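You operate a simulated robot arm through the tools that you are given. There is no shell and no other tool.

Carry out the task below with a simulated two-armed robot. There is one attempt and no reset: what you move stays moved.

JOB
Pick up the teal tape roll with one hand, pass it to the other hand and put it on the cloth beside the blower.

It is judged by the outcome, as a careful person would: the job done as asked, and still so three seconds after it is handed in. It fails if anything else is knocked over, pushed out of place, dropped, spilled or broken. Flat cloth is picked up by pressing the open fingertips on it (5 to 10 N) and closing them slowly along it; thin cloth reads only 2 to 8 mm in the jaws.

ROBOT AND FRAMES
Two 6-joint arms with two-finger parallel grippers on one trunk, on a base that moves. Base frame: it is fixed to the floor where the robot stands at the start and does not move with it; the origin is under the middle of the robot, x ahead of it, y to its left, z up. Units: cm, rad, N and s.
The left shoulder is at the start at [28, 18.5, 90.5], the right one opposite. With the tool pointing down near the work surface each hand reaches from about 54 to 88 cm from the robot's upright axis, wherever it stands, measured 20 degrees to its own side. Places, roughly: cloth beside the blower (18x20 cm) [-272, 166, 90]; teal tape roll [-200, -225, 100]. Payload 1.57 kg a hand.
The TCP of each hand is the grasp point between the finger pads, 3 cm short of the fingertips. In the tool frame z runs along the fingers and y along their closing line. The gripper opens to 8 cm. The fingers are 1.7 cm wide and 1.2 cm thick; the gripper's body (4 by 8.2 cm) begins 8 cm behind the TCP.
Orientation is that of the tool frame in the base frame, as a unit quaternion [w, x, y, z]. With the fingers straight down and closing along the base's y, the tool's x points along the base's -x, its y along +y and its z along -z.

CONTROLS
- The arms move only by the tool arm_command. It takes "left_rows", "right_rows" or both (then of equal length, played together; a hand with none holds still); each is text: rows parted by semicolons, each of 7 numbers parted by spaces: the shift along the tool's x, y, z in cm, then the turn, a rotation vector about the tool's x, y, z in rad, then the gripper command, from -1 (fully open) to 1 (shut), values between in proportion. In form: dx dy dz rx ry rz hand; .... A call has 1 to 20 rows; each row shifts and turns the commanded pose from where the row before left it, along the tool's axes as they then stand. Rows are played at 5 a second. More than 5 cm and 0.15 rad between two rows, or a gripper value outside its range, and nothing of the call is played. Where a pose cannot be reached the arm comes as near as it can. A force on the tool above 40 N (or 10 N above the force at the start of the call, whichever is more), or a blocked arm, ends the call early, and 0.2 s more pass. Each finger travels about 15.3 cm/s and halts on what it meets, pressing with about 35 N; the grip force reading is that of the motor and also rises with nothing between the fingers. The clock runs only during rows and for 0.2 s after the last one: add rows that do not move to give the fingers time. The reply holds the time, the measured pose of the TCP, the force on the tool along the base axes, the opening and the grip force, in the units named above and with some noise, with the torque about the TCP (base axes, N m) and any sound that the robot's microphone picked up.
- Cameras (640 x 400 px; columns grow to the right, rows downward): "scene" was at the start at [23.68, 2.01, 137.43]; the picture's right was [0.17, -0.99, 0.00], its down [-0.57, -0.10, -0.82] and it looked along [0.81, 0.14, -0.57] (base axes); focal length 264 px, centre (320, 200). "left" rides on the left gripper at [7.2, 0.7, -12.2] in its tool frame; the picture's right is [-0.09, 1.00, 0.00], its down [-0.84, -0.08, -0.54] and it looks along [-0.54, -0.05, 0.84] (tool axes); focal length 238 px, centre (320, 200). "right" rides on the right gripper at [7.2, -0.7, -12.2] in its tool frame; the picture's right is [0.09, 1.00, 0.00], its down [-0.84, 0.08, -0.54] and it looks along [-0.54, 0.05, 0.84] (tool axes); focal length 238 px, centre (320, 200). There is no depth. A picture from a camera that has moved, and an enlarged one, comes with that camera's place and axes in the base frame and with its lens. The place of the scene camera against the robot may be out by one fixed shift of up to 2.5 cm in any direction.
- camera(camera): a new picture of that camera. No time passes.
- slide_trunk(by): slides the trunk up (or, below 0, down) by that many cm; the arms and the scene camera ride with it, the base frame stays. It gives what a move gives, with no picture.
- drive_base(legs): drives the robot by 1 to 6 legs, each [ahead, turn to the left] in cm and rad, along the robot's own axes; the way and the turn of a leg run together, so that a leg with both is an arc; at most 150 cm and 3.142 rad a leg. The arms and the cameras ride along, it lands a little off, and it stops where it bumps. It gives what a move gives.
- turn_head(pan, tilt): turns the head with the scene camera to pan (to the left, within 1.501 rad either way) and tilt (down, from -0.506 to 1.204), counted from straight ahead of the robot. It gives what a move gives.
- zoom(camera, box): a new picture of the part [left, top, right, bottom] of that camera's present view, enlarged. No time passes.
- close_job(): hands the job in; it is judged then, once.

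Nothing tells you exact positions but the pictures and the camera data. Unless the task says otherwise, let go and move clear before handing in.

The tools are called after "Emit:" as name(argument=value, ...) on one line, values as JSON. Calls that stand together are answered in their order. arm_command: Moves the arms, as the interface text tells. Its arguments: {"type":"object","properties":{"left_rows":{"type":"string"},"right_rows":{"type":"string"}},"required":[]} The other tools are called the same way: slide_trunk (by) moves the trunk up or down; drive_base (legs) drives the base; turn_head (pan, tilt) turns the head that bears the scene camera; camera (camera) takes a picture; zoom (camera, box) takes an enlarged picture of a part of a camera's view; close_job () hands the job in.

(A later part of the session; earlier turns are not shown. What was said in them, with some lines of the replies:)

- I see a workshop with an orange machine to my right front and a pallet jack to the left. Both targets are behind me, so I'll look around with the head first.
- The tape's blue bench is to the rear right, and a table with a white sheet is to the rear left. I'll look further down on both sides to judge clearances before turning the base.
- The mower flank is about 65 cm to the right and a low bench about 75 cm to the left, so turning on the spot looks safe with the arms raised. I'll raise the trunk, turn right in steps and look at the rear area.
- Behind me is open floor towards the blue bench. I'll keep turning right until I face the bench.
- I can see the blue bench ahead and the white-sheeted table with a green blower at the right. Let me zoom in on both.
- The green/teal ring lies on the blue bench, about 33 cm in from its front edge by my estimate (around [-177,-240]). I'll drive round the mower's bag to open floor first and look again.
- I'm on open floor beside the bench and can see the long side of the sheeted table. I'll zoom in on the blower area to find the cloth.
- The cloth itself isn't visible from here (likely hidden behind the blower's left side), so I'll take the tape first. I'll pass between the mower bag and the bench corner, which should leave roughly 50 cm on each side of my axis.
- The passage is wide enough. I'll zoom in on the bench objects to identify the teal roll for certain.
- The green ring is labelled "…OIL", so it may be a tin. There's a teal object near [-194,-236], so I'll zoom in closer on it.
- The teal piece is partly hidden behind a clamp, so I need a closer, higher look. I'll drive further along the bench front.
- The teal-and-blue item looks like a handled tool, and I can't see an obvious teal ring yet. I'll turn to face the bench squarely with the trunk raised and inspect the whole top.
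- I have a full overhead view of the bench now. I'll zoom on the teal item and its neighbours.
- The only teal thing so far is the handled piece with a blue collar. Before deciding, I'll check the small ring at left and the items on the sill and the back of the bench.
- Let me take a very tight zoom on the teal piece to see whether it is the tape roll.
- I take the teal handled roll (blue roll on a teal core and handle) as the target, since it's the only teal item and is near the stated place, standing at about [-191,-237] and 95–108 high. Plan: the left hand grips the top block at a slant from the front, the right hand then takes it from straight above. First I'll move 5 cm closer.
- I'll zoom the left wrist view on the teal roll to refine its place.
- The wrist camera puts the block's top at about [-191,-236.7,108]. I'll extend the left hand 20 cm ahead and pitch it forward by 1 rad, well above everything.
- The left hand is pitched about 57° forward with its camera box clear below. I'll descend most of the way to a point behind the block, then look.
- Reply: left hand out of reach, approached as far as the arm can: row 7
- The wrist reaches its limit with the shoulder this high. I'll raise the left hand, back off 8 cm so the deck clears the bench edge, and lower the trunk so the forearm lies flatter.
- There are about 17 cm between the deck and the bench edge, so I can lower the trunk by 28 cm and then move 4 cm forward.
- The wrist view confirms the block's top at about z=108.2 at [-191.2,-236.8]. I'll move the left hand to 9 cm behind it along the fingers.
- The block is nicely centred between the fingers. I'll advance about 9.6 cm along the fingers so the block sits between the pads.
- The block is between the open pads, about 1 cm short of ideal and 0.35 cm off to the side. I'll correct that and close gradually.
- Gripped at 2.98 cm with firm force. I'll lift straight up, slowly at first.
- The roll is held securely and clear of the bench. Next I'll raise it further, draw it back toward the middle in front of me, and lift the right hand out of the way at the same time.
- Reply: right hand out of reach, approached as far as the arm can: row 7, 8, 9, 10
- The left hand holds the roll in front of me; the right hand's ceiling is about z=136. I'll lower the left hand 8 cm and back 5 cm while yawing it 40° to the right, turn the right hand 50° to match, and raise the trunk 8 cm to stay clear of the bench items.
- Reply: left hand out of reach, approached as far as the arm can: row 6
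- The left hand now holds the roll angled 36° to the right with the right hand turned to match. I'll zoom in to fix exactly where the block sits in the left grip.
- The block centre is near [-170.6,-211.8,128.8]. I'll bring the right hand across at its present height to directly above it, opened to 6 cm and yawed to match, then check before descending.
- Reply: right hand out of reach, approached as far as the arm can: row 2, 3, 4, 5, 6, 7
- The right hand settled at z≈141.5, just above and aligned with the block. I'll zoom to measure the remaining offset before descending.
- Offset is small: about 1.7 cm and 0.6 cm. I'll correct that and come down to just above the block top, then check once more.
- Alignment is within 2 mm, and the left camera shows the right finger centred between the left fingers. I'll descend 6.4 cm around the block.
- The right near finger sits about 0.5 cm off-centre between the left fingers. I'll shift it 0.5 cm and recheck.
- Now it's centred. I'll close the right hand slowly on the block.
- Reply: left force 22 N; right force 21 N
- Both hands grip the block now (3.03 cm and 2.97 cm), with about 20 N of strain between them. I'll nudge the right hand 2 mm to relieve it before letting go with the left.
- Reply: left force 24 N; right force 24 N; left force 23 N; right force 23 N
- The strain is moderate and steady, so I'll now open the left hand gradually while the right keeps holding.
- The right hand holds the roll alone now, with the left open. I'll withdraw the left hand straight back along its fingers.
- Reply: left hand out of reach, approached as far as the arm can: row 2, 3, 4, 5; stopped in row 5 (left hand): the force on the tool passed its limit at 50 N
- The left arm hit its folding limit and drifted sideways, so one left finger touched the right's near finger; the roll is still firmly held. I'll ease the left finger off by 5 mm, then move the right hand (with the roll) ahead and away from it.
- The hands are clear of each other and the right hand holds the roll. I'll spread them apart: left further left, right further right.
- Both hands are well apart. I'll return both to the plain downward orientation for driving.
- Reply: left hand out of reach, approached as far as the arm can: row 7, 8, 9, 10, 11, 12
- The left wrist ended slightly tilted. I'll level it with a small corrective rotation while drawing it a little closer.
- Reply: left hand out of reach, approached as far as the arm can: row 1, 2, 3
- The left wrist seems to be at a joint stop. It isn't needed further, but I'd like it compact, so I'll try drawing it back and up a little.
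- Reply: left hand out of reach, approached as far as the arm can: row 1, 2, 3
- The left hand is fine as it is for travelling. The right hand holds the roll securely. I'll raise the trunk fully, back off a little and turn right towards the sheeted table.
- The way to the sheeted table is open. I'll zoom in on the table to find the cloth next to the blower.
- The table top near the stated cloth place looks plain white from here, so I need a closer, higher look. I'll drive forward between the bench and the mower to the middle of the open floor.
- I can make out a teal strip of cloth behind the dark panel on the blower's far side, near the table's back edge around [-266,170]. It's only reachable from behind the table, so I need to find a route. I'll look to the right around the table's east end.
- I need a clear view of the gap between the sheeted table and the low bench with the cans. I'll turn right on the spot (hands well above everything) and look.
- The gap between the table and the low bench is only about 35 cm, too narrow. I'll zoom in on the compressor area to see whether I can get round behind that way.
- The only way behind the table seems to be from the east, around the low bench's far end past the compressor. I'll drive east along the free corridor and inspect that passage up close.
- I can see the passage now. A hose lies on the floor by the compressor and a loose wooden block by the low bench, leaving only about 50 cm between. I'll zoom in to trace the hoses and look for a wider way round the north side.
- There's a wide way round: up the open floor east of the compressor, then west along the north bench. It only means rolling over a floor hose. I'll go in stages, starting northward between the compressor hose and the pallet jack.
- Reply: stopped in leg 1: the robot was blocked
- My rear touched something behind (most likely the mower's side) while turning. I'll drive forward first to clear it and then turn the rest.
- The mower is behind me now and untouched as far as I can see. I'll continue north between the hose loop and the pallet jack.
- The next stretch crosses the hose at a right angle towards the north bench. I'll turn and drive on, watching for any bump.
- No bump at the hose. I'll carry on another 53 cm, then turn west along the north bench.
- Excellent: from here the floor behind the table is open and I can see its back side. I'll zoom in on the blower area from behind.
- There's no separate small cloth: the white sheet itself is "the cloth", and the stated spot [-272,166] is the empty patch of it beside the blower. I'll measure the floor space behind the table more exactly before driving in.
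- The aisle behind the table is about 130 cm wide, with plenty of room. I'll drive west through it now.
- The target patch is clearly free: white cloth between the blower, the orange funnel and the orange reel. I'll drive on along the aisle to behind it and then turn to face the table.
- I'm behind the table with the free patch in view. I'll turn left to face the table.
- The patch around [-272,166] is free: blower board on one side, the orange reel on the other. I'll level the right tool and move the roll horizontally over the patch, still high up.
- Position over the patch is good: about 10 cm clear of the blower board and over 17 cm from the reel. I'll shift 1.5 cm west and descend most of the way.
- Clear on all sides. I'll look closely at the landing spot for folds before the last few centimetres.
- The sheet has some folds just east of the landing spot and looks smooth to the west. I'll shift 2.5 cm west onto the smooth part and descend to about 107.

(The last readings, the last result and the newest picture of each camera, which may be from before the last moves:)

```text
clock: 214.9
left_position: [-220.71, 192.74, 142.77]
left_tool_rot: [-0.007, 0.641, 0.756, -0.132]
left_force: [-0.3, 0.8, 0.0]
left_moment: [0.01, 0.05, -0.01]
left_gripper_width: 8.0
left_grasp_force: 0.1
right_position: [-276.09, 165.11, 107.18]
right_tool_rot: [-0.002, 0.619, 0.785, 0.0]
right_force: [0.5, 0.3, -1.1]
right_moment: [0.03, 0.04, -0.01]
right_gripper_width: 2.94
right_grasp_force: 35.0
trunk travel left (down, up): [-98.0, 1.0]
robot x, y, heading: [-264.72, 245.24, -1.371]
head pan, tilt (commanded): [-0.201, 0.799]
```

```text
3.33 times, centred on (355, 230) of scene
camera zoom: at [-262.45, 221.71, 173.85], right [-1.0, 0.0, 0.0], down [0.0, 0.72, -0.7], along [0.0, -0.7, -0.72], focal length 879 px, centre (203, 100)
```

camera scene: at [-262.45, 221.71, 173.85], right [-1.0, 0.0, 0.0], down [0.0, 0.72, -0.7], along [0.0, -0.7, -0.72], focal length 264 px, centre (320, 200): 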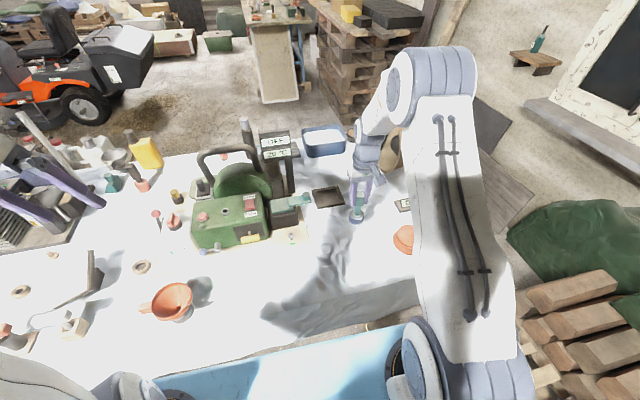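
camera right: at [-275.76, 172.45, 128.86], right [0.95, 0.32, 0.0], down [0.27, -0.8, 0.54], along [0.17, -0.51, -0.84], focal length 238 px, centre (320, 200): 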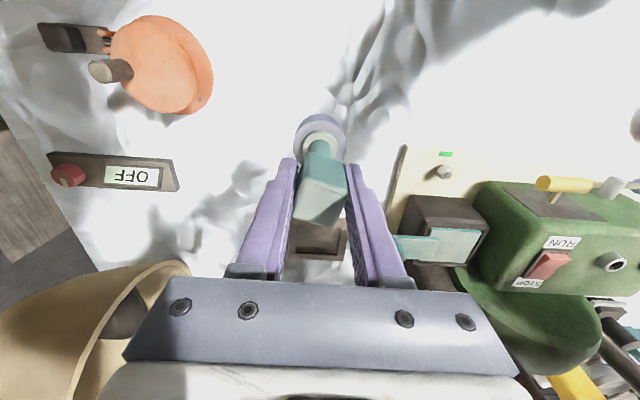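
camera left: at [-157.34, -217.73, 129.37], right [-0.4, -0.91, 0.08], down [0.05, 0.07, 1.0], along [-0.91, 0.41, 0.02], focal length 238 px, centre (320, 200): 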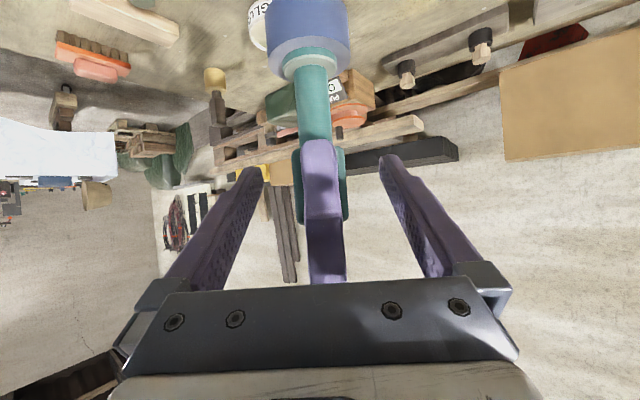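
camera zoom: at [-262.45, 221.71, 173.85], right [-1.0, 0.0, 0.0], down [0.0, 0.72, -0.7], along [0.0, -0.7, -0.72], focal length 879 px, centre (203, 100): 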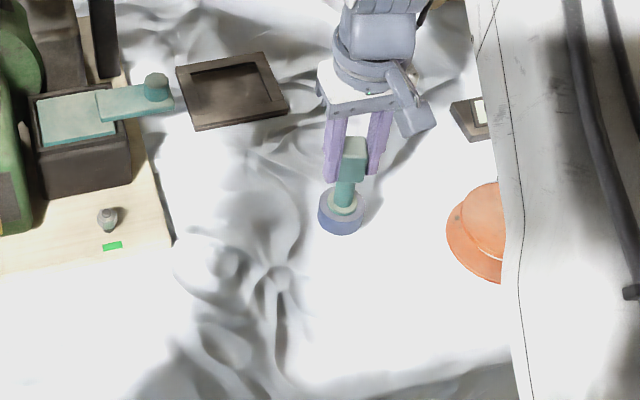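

The landing spot looks smooth. I'll go down 4 cm more and then feel for contact in small steps.

Emit:
arm_command(right_rows="0 0 1.5 0 0 0 1; 0 0 1.3 0 0 0 1; 0 0 1 0 0 0 1; 0 0 0 0 0 0 1")

Emit:
zoom(camera="right", box=[230, 60, 430, 210])

Emit:
zoom(camera="scene", box=[300, 180, 400, 270])

```text
clock: 215.9
left_position: [-220.73, 192.66, 142.72]
left_tool_rot: [-0.008, 0.641, 0.756, -0.132]
left_force: [0.1, 0.6, -0.1]
left_moment: [0.01, -0.02, 0.01]
left_gripper_width: 7.98
left_grasp_force: 0.0
right_position: [-276.01, 165.27, 103.31]
right_tool_rot: [-0.002, 0.619, 0.785, 0.0]
right_force: [1.1, 0.1, 0.0]
right_moment: [-0.01, -0.01, -0.02]
right_gripper_width: 2.95
right_grasp_force: 34.7
trunk travel left (down, up): [-98.0, 1.0]
robot x, y, heading: [-264.41, 244.85, -1.374]
head pan, tilt (commanded): [-0.201, 0.799]
```

```text
2.67 times, centred on (330, 135) of right
camera zoom: at [-278.38, 171.98, 115.37], right [0.95, 0.32, 0.0], down [0.27, -0.8, 0.54], along [0.17, -0.51, -0.84], focal length 636 px, centre (293, 373)
```

zoom: 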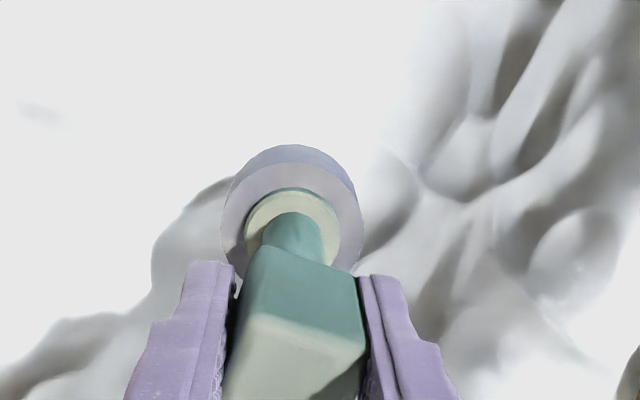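

```text
4.44 times, centred on (350, 225) of scene
camera zoom: at [-262.45, 221.72, 173.85], right [-1.0, 0.0, 0.0], down [0.0, 0.72, -0.7], along [0.0, -0.7, -0.72], focal length 1172 px, centre (187, 89)
```

zoom: 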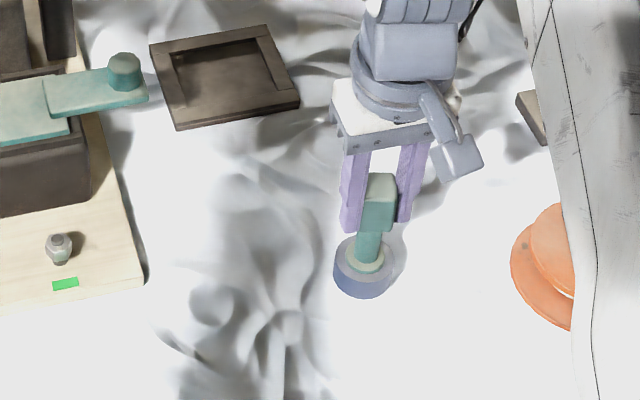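

Emit:
arm_command(right_rows="0 0 0.4 0 0 0 1; 0 0 0.4 0 0 0 1; 0 0 0.4 0 0 0 1; 0 0 0 0 0 0 1")

Emit:
arm_command(right_rows="0 0 0.3 0 0 0 1; 0 0 0.3 0 0 0 1; 0 0 0 0 0 0 1")

```text
clock: 216.9
left_position: [-220.67, 192.71, 142.79]
left_tool_rot: [-0.007, 0.641, 0.756, -0.132]
left_force: [1.4, -0.2, -0.8]
left_moment: [-0.01, -0.01, 0.06]
left_gripper_width: 7.99
left_grasp_force: 0.2
right_position: [-276.02, 165.15, 102.15]
right_tool_rot: [-0.002, 0.619, 0.785, 0.0]
right_force: [0.3, 0.5, -1.2]
right_moment: [-0.01, -0.02, -0.01]
right_gripper_width: 2.97
right_grasp_force: 35.2
trunk travel left (down, up): [-98.0, 1.0]
robot x, y, heading: [-264.93, 245.19, -1.376]
head pan, tilt (commanded): [-0.201, 0.799]
```

```text
clock: 217.7
left_position: [-220.73, 192.67, 142.78]
left_tool_rot: [-0.006, 0.641, 0.756, -0.132]
left_force: [0.1, 0.0, 0.3]
left_moment: [-0.01, 0.01, 0.01]
left_gripper_width: 7.98
left_grasp_force: 0.1
right_position: [-275.99, 165.1, 101.6]
right_tool_rot: [-0.001, 0.619, 0.785, 0.001]
right_force: [-0.1, -0.1, -1.1]
right_moment: [-0.04, 0.01, 0.05]
right_gripper_width: 2.93
right_grasp_force: 35.1
trunk travel left (down, up): [-98.0, 1.0]
robot x, y, heading: [-264.75, 244.97, -1.37]
head pan, tilt (commanded): [-0.201, 0.799]
```

No contact yet at 101.6. I'll keep feeling down in small steps.

Emit:
arm_command(right_rows="0 0 0.3 0 0 0 1; 0 0 0.3 0 0 0 1; 0 0 0 0 0 0 1")

Emit:
arm_command(right_rows="0 0 0.25 0 0 0 1; 0 0 0.25 0 0 0 1; 0 0 0 0 0 0 1")

Emit:
zoom(camera="right", box=[230, 60, 430, 210])

```text
clock: 218.5
left_position: [-220.75, 192.76, 142.82]
left_tool_rot: [-0.007, 0.641, 0.756, -0.132]
left_force: [0.5, -0.5, -0.5]
left_moment: [-0.01, -0.02, 0.0]
left_gripper_width: 7.99
left_grasp_force: 0.1
right_position: [-275.95, 165.16, 100.96]
right_tool_rot: [-0.001, 0.619, 0.785, 0.0]
right_force: [0.1, -0.4, -1.5]
right_moment: [-0.02, 0.01, 0.0]
right_gripper_width: 2.98
right_grasp_force: 35.2
trunk travel left (down, up): [-98.0, 1.0]
robot x, y, heading: [-264.59, 245.22, -1.368]
head pan, tilt (commanded): [-0.201, 0.799]
```

```text
clock: 219.3
left_position: [-220.78, 192.89, 142.84]
left_tool_rot: [-0.006, 0.641, 0.756, -0.132]
left_force: [-0.6, 0.2, 0.9]
left_moment: [-0.04, -0.03, -0.01]
left_gripper_width: 8.03
left_grasp_force: 0.0
right_position: [-275.98, 165.06, 100.59]
right_tool_rot: [0.0, 0.619, 0.785, -0.001]
right_force: [-0.5, 2.8, 17.6]
right_moment: [0.56, 0.05, 0.03]
right_gripper_width: 2.94
right_grasp_force: 35.2
trunk travel left (down, up): [-98.0, 1.0]
robot x, y, heading: [-264.62, 244.65, -1.371]
head pan, tilt (commanded): [-0.201, 0.799]
```

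```text
2.67 times, centred on (330, 135) of right
camera zoom: at [-278.32, 171.92, 112.76], right [0.95, 0.32, 0.0], down [0.27, -0.8, 0.54], along [0.17, -0.51, -0.84], focal length 636 px, centre (293, 373)
```

zoom: 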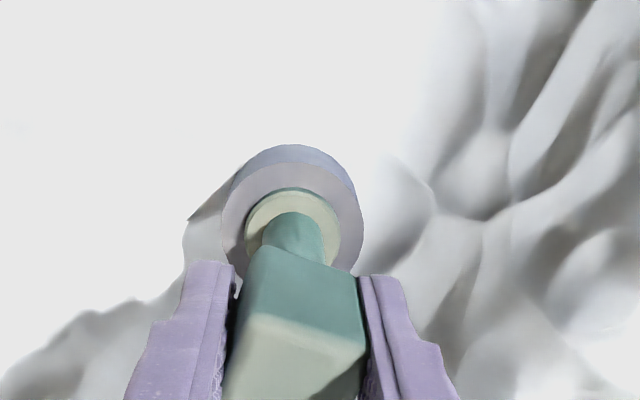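

Contact: about 17 N upward at TCP height 100.6. I'll ease up slightly to a light touch, then open the fingers slowly.

Emit:
arm_command(right_rows="0 0 -0.1 0 0 0 1; 0 0 0 0 0 0 1")

```text
clock: 219.9
left_position: [-220.68, 192.82, 142.82]
left_tool_rot: [-0.008, 0.641, 0.756, -0.131]
left_force: [-0.3, -0.8, -0.4]
left_moment: [-0.02, 0.0, 0.03]
left_gripper_width: 8.01
left_grasp_force: 0.1
right_position: [-275.99, 165.19, 100.6]
right_tool_rot: [0.0, 0.619, 0.785, -0.002]
right_force: [-0.8, -0.6, 13.8]
right_moment: [0.17, 0.06, 0.02]
right_gripper_width: 2.94
right_grasp_force: 34.7
trunk travel left (down, up): [-98.0, 1.0]
robot x, y, heading: [-264.71, 245.37, -1.378]
head pan, tilt (commanded): [-0.201, 0.799]
```

Emit:
arm_command(right_rows="0 0 0 0 0 0 0.26; 0 0 0 0 0 0 0.23; 0 0 0 0 0 0 0.2; 0 0 0 0 0 0 0.15; 0 0 0 0 0 0 0.05; 0 0 0 0 0 0 -0.1; 0 0 0 0 0 0 -0.3; 0 0 0 0 0 0 -0.5; 0 0 0 0 0 0 -0.5")

Emit:
camera(camera="right")

Emit:
zoom(camera="scene", box=[300, 180, 400, 270])

```text
clock: 221.9
left_position: [-220.61, 192.72, 142.67]
left_tool_rot: [-0.008, 0.641, 0.756, -0.133]
left_force: [0.4, -0.2, 1.0]
left_moment: [-0.02, 0.01, -0.01]
left_gripper_width: 7.99
left_grasp_force: 0.1
right_position: [-276.01, 165.2, 100.62]
right_tool_rot: [-0.001, 0.619, 0.786, 0.0]
right_force: [-0.3, 0.4, 0.4]
right_moment: [-0.03, 0.0, -0.01]
right_gripper_width: 5.98
right_grasp_force: 0.0
trunk travel left (down, up): [-98.0, 1.0]
robot x, y, heading: [-264.86, 244.84, -1.368]
head pan, tilt (commanded): [-0.201, 0.799]
```

```text
taken
camera right: at [-278.32, 171.92, 112.7], right [0.95, 0.32, 0.0], down [0.27, -0.8, 0.54], along [0.17, -0.51, -0.84], focal length 238 px, centre (320, 200)
```

right: 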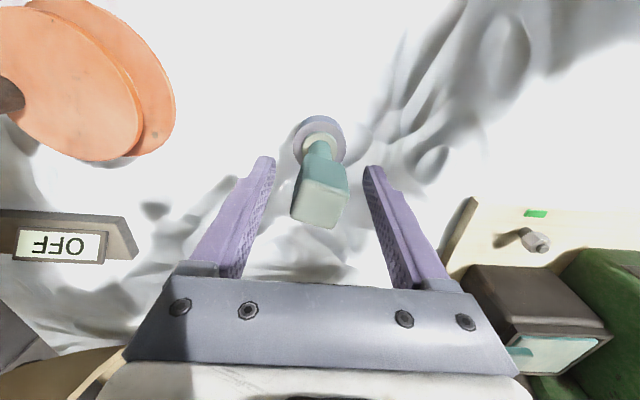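

```text
4.44 times, centred on (350, 225) of scene
camera zoom: at [-262.45, 221.73, 173.85], right [-1.0, 0.0, 0.0], down [0.0, 0.72, -0.7], along [0.0, -0.7, -0.72], focal length 1172 px, centre (187, 89)
```

zoom: 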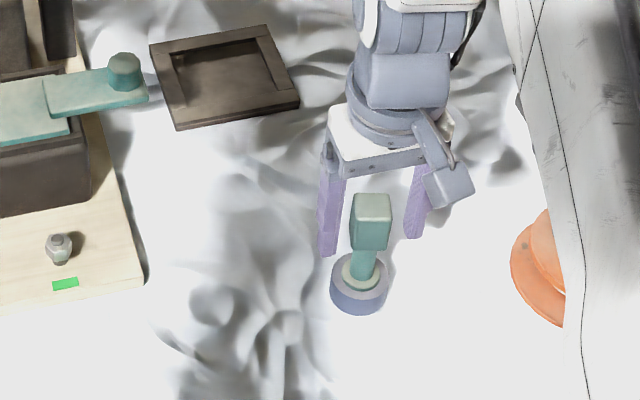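

The roll stands upright on the cloth, free of the fingers. I'll raise the right hand straight up.

Emit:
arm_command(right_rows="0 0 -1 0 0 0 -0.5; 0 0 -1.5 0 0 0 -0.5; 0 0 -2 0 0 0 -0.5; 0 0 -3 0 0 0 -0.5; 0 0 -3 0 0 0 -0.5; 0 0 -3 0 0 0 -0.5; 0 0 -3 0 0 0 -0.5; 0 0 -3 0 0 0 -0.5; 0 0 -3 0 0 0 -0.5; 0 0 -3 0 0 0 -0.5; 0 0 0 0 0 0 -0.5")

Emit:
camera(camera="right")

Emit:
camera(camera="scene")

```text
clock: 224.3
left_position: [-220.67, 192.78, 142.71]
left_tool_rot: [-0.007, 0.641, 0.757, -0.131]
left_force: [0.6, 0.3, -0.6]
left_moment: [0.02, 0.01, 0.01]
left_gripper_width: 8.0
left_grasp_force: 0.1
right_position: [-275.9, 165.02, 126.13]
right_tool_rot: [-0.001, 0.619, 0.785, 0.0]
right_force: [0.8, 0.2, 0.9]
right_moment: [0.0, -0.02, 0.01]
right_gripper_width: 6.02
right_grasp_force: 0.1
trunk travel left (down, up): [-98.0, 1.0]
robot x, y, heading: [-264.17, 244.89, -1.366]
head pan, tilt (commanded): [-0.201, 0.799]
```

```text
taken
camera right: at [-278.25, 172.0, 138.25], right [0.95, 0.32, 0.0], down [0.27, -0.8, 0.54], along [0.17, -0.51, -0.84], focal length 238 px, centre (320, 200)
```

right: 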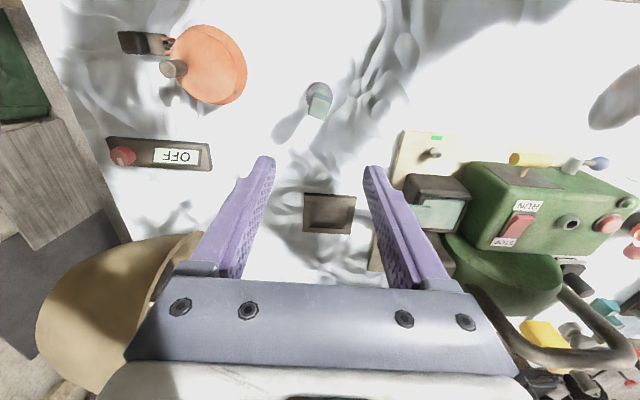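

```text
taken
camera scene: at [-262.45, 221.75, 173.85], right [-1.0, 0.0, 0.0], down [0.0, 0.72, -0.7], along [0.0, -0.7, -0.72], focal length 264 px, centre (320, 200)
```

scene: 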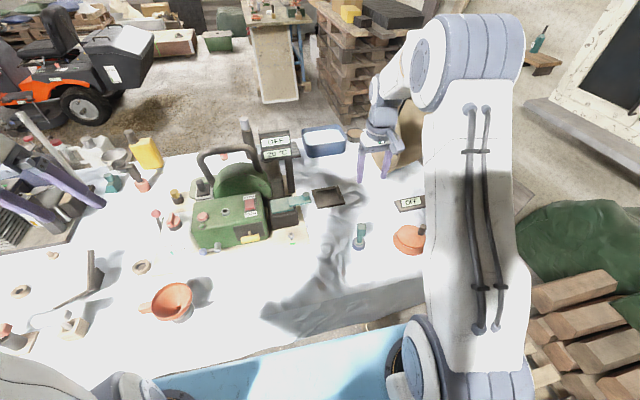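

The roll stands on the cloth between the blower board and the reel. I'll lift the right hand well clear and take a last close look.

Emit:
arm_command(right_rows="0 0 -3 0 0 0 -0.5; 0 0 -3 0 0 0 -0.5; 0 0 -3 0 0 0 -0.5; 0 0 -3 0 0 0 -0.5; 0 0 -3 0 0 0 -0.5; 0 0 -3 0 0 0 -0.5; 0 0 0 0 0 0 -0.5; 0 0 0 0 0 0 -0.5; 0 0 0 0 0 0 -0.5")

Emit:
zoom(camera="scene", box=[180, 140, 430, 320])

Emit:
zoom(camera="scene", box=[320, 200, 400, 265])

```text
clock: 226.3
left_position: [-220.73, 192.7, 142.82]
left_tool_rot: [-0.007, 0.641, 0.756, -0.132]
left_force: [0.3, 0.0, 0.2]
left_moment: [-0.01, 0.02, 0.01]
left_gripper_width: 8.0
left_grasp_force: 0.0
right_position: [-276.03, 165.22, 144.11]
right_tool_rot: [-0.001, 0.619, 0.785, 0.0]
right_force: [0.7, 0.3, -0.5]
right_moment: [0.01, 0.02, 0.0]
right_gripper_width: 5.99
right_grasp_force: 0.0
trunk travel left (down, up): [-98.0, 1.0]
robot x, y, heading: [-264.86, 245.06, -1.374]
head pan, tilt (commanded): [-0.201, 0.799]
```

```text
2.22 times, centred on (305, 230) of scene
camera zoom: at [-262.45, 221.74, 173.85], right [-1.0, 0.0, 0.0], down [0.0, 0.72, -0.7], along [0.0, -0.7, -0.72], focal length 586 px, centre (353, 133)
```

zoom: 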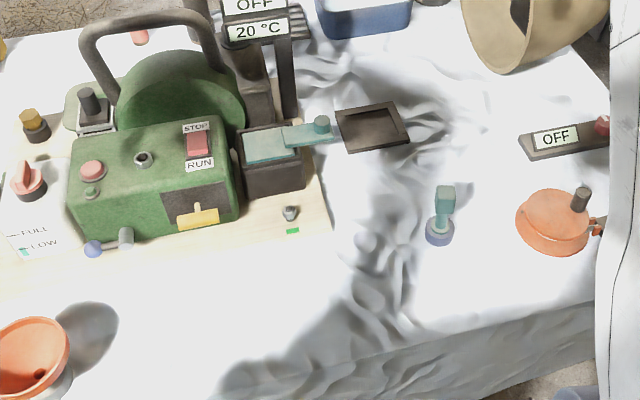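

```text
6.15 times, centred on (360, 232) of scene
camera zoom: at [-262.45, 221.74, 173.85], right [-1.0, 0.0, 0.0], down [0.0, 0.72, -0.7], along [0.0, -0.7, -0.72], focal length 1623 px, centre (74, 0)
```

zoom: 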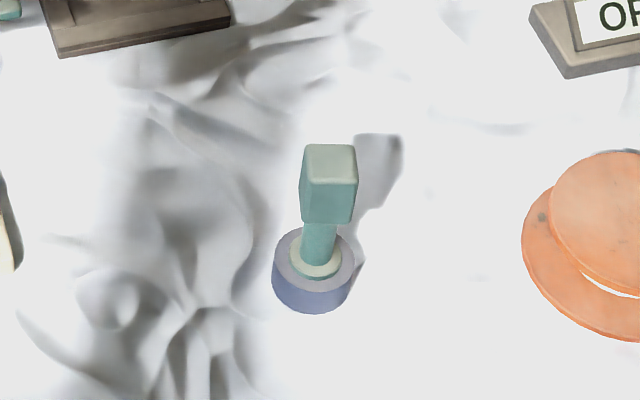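

The teal roll is standing upright and still on the white cloth beside the blower, about 4 cm from the stated spot. Both hands are clear and nothing nearby has moved, so I'm handing the job in.

Emit:
close_job()

```text
The job is handed in.
```

The teal roll is standing upright on the white cloth beside the blower, at about [-277, 165], roughly 4 to 5 cm from the stated spot. I picked it up with the left hand, passed it to the right, and put it down with the right. Both hands are raised well clear. I handed the job in, but have not seen a verdict.

Some of this rests on my own judgement, and two things went less than cleanly:

- **Which object it was:** I saw no ring-shaped teal roll on the bench. I took the only teal item near the stated place, a blue roll on a teal core with a teal handle.
- **Which cloth it was:** I saw no separate 18x20 cm cloth, so I used the empty patch of the white sheet at the stated coordinates.
- **Bump while turning:** during the detour my base was blocked once, most likely by the mower's side. I drove forward to clear it and saw nothing moved.
- **Finger contact after the handover:** as the left hand withdrew, one of its fingers caught the right hand and the force limit (50 N) stopped the move. The grip held and the roll did not slip.

To reach the back of the table I also drove over a hose and a thin cable on the floor. There was no bump at either one.
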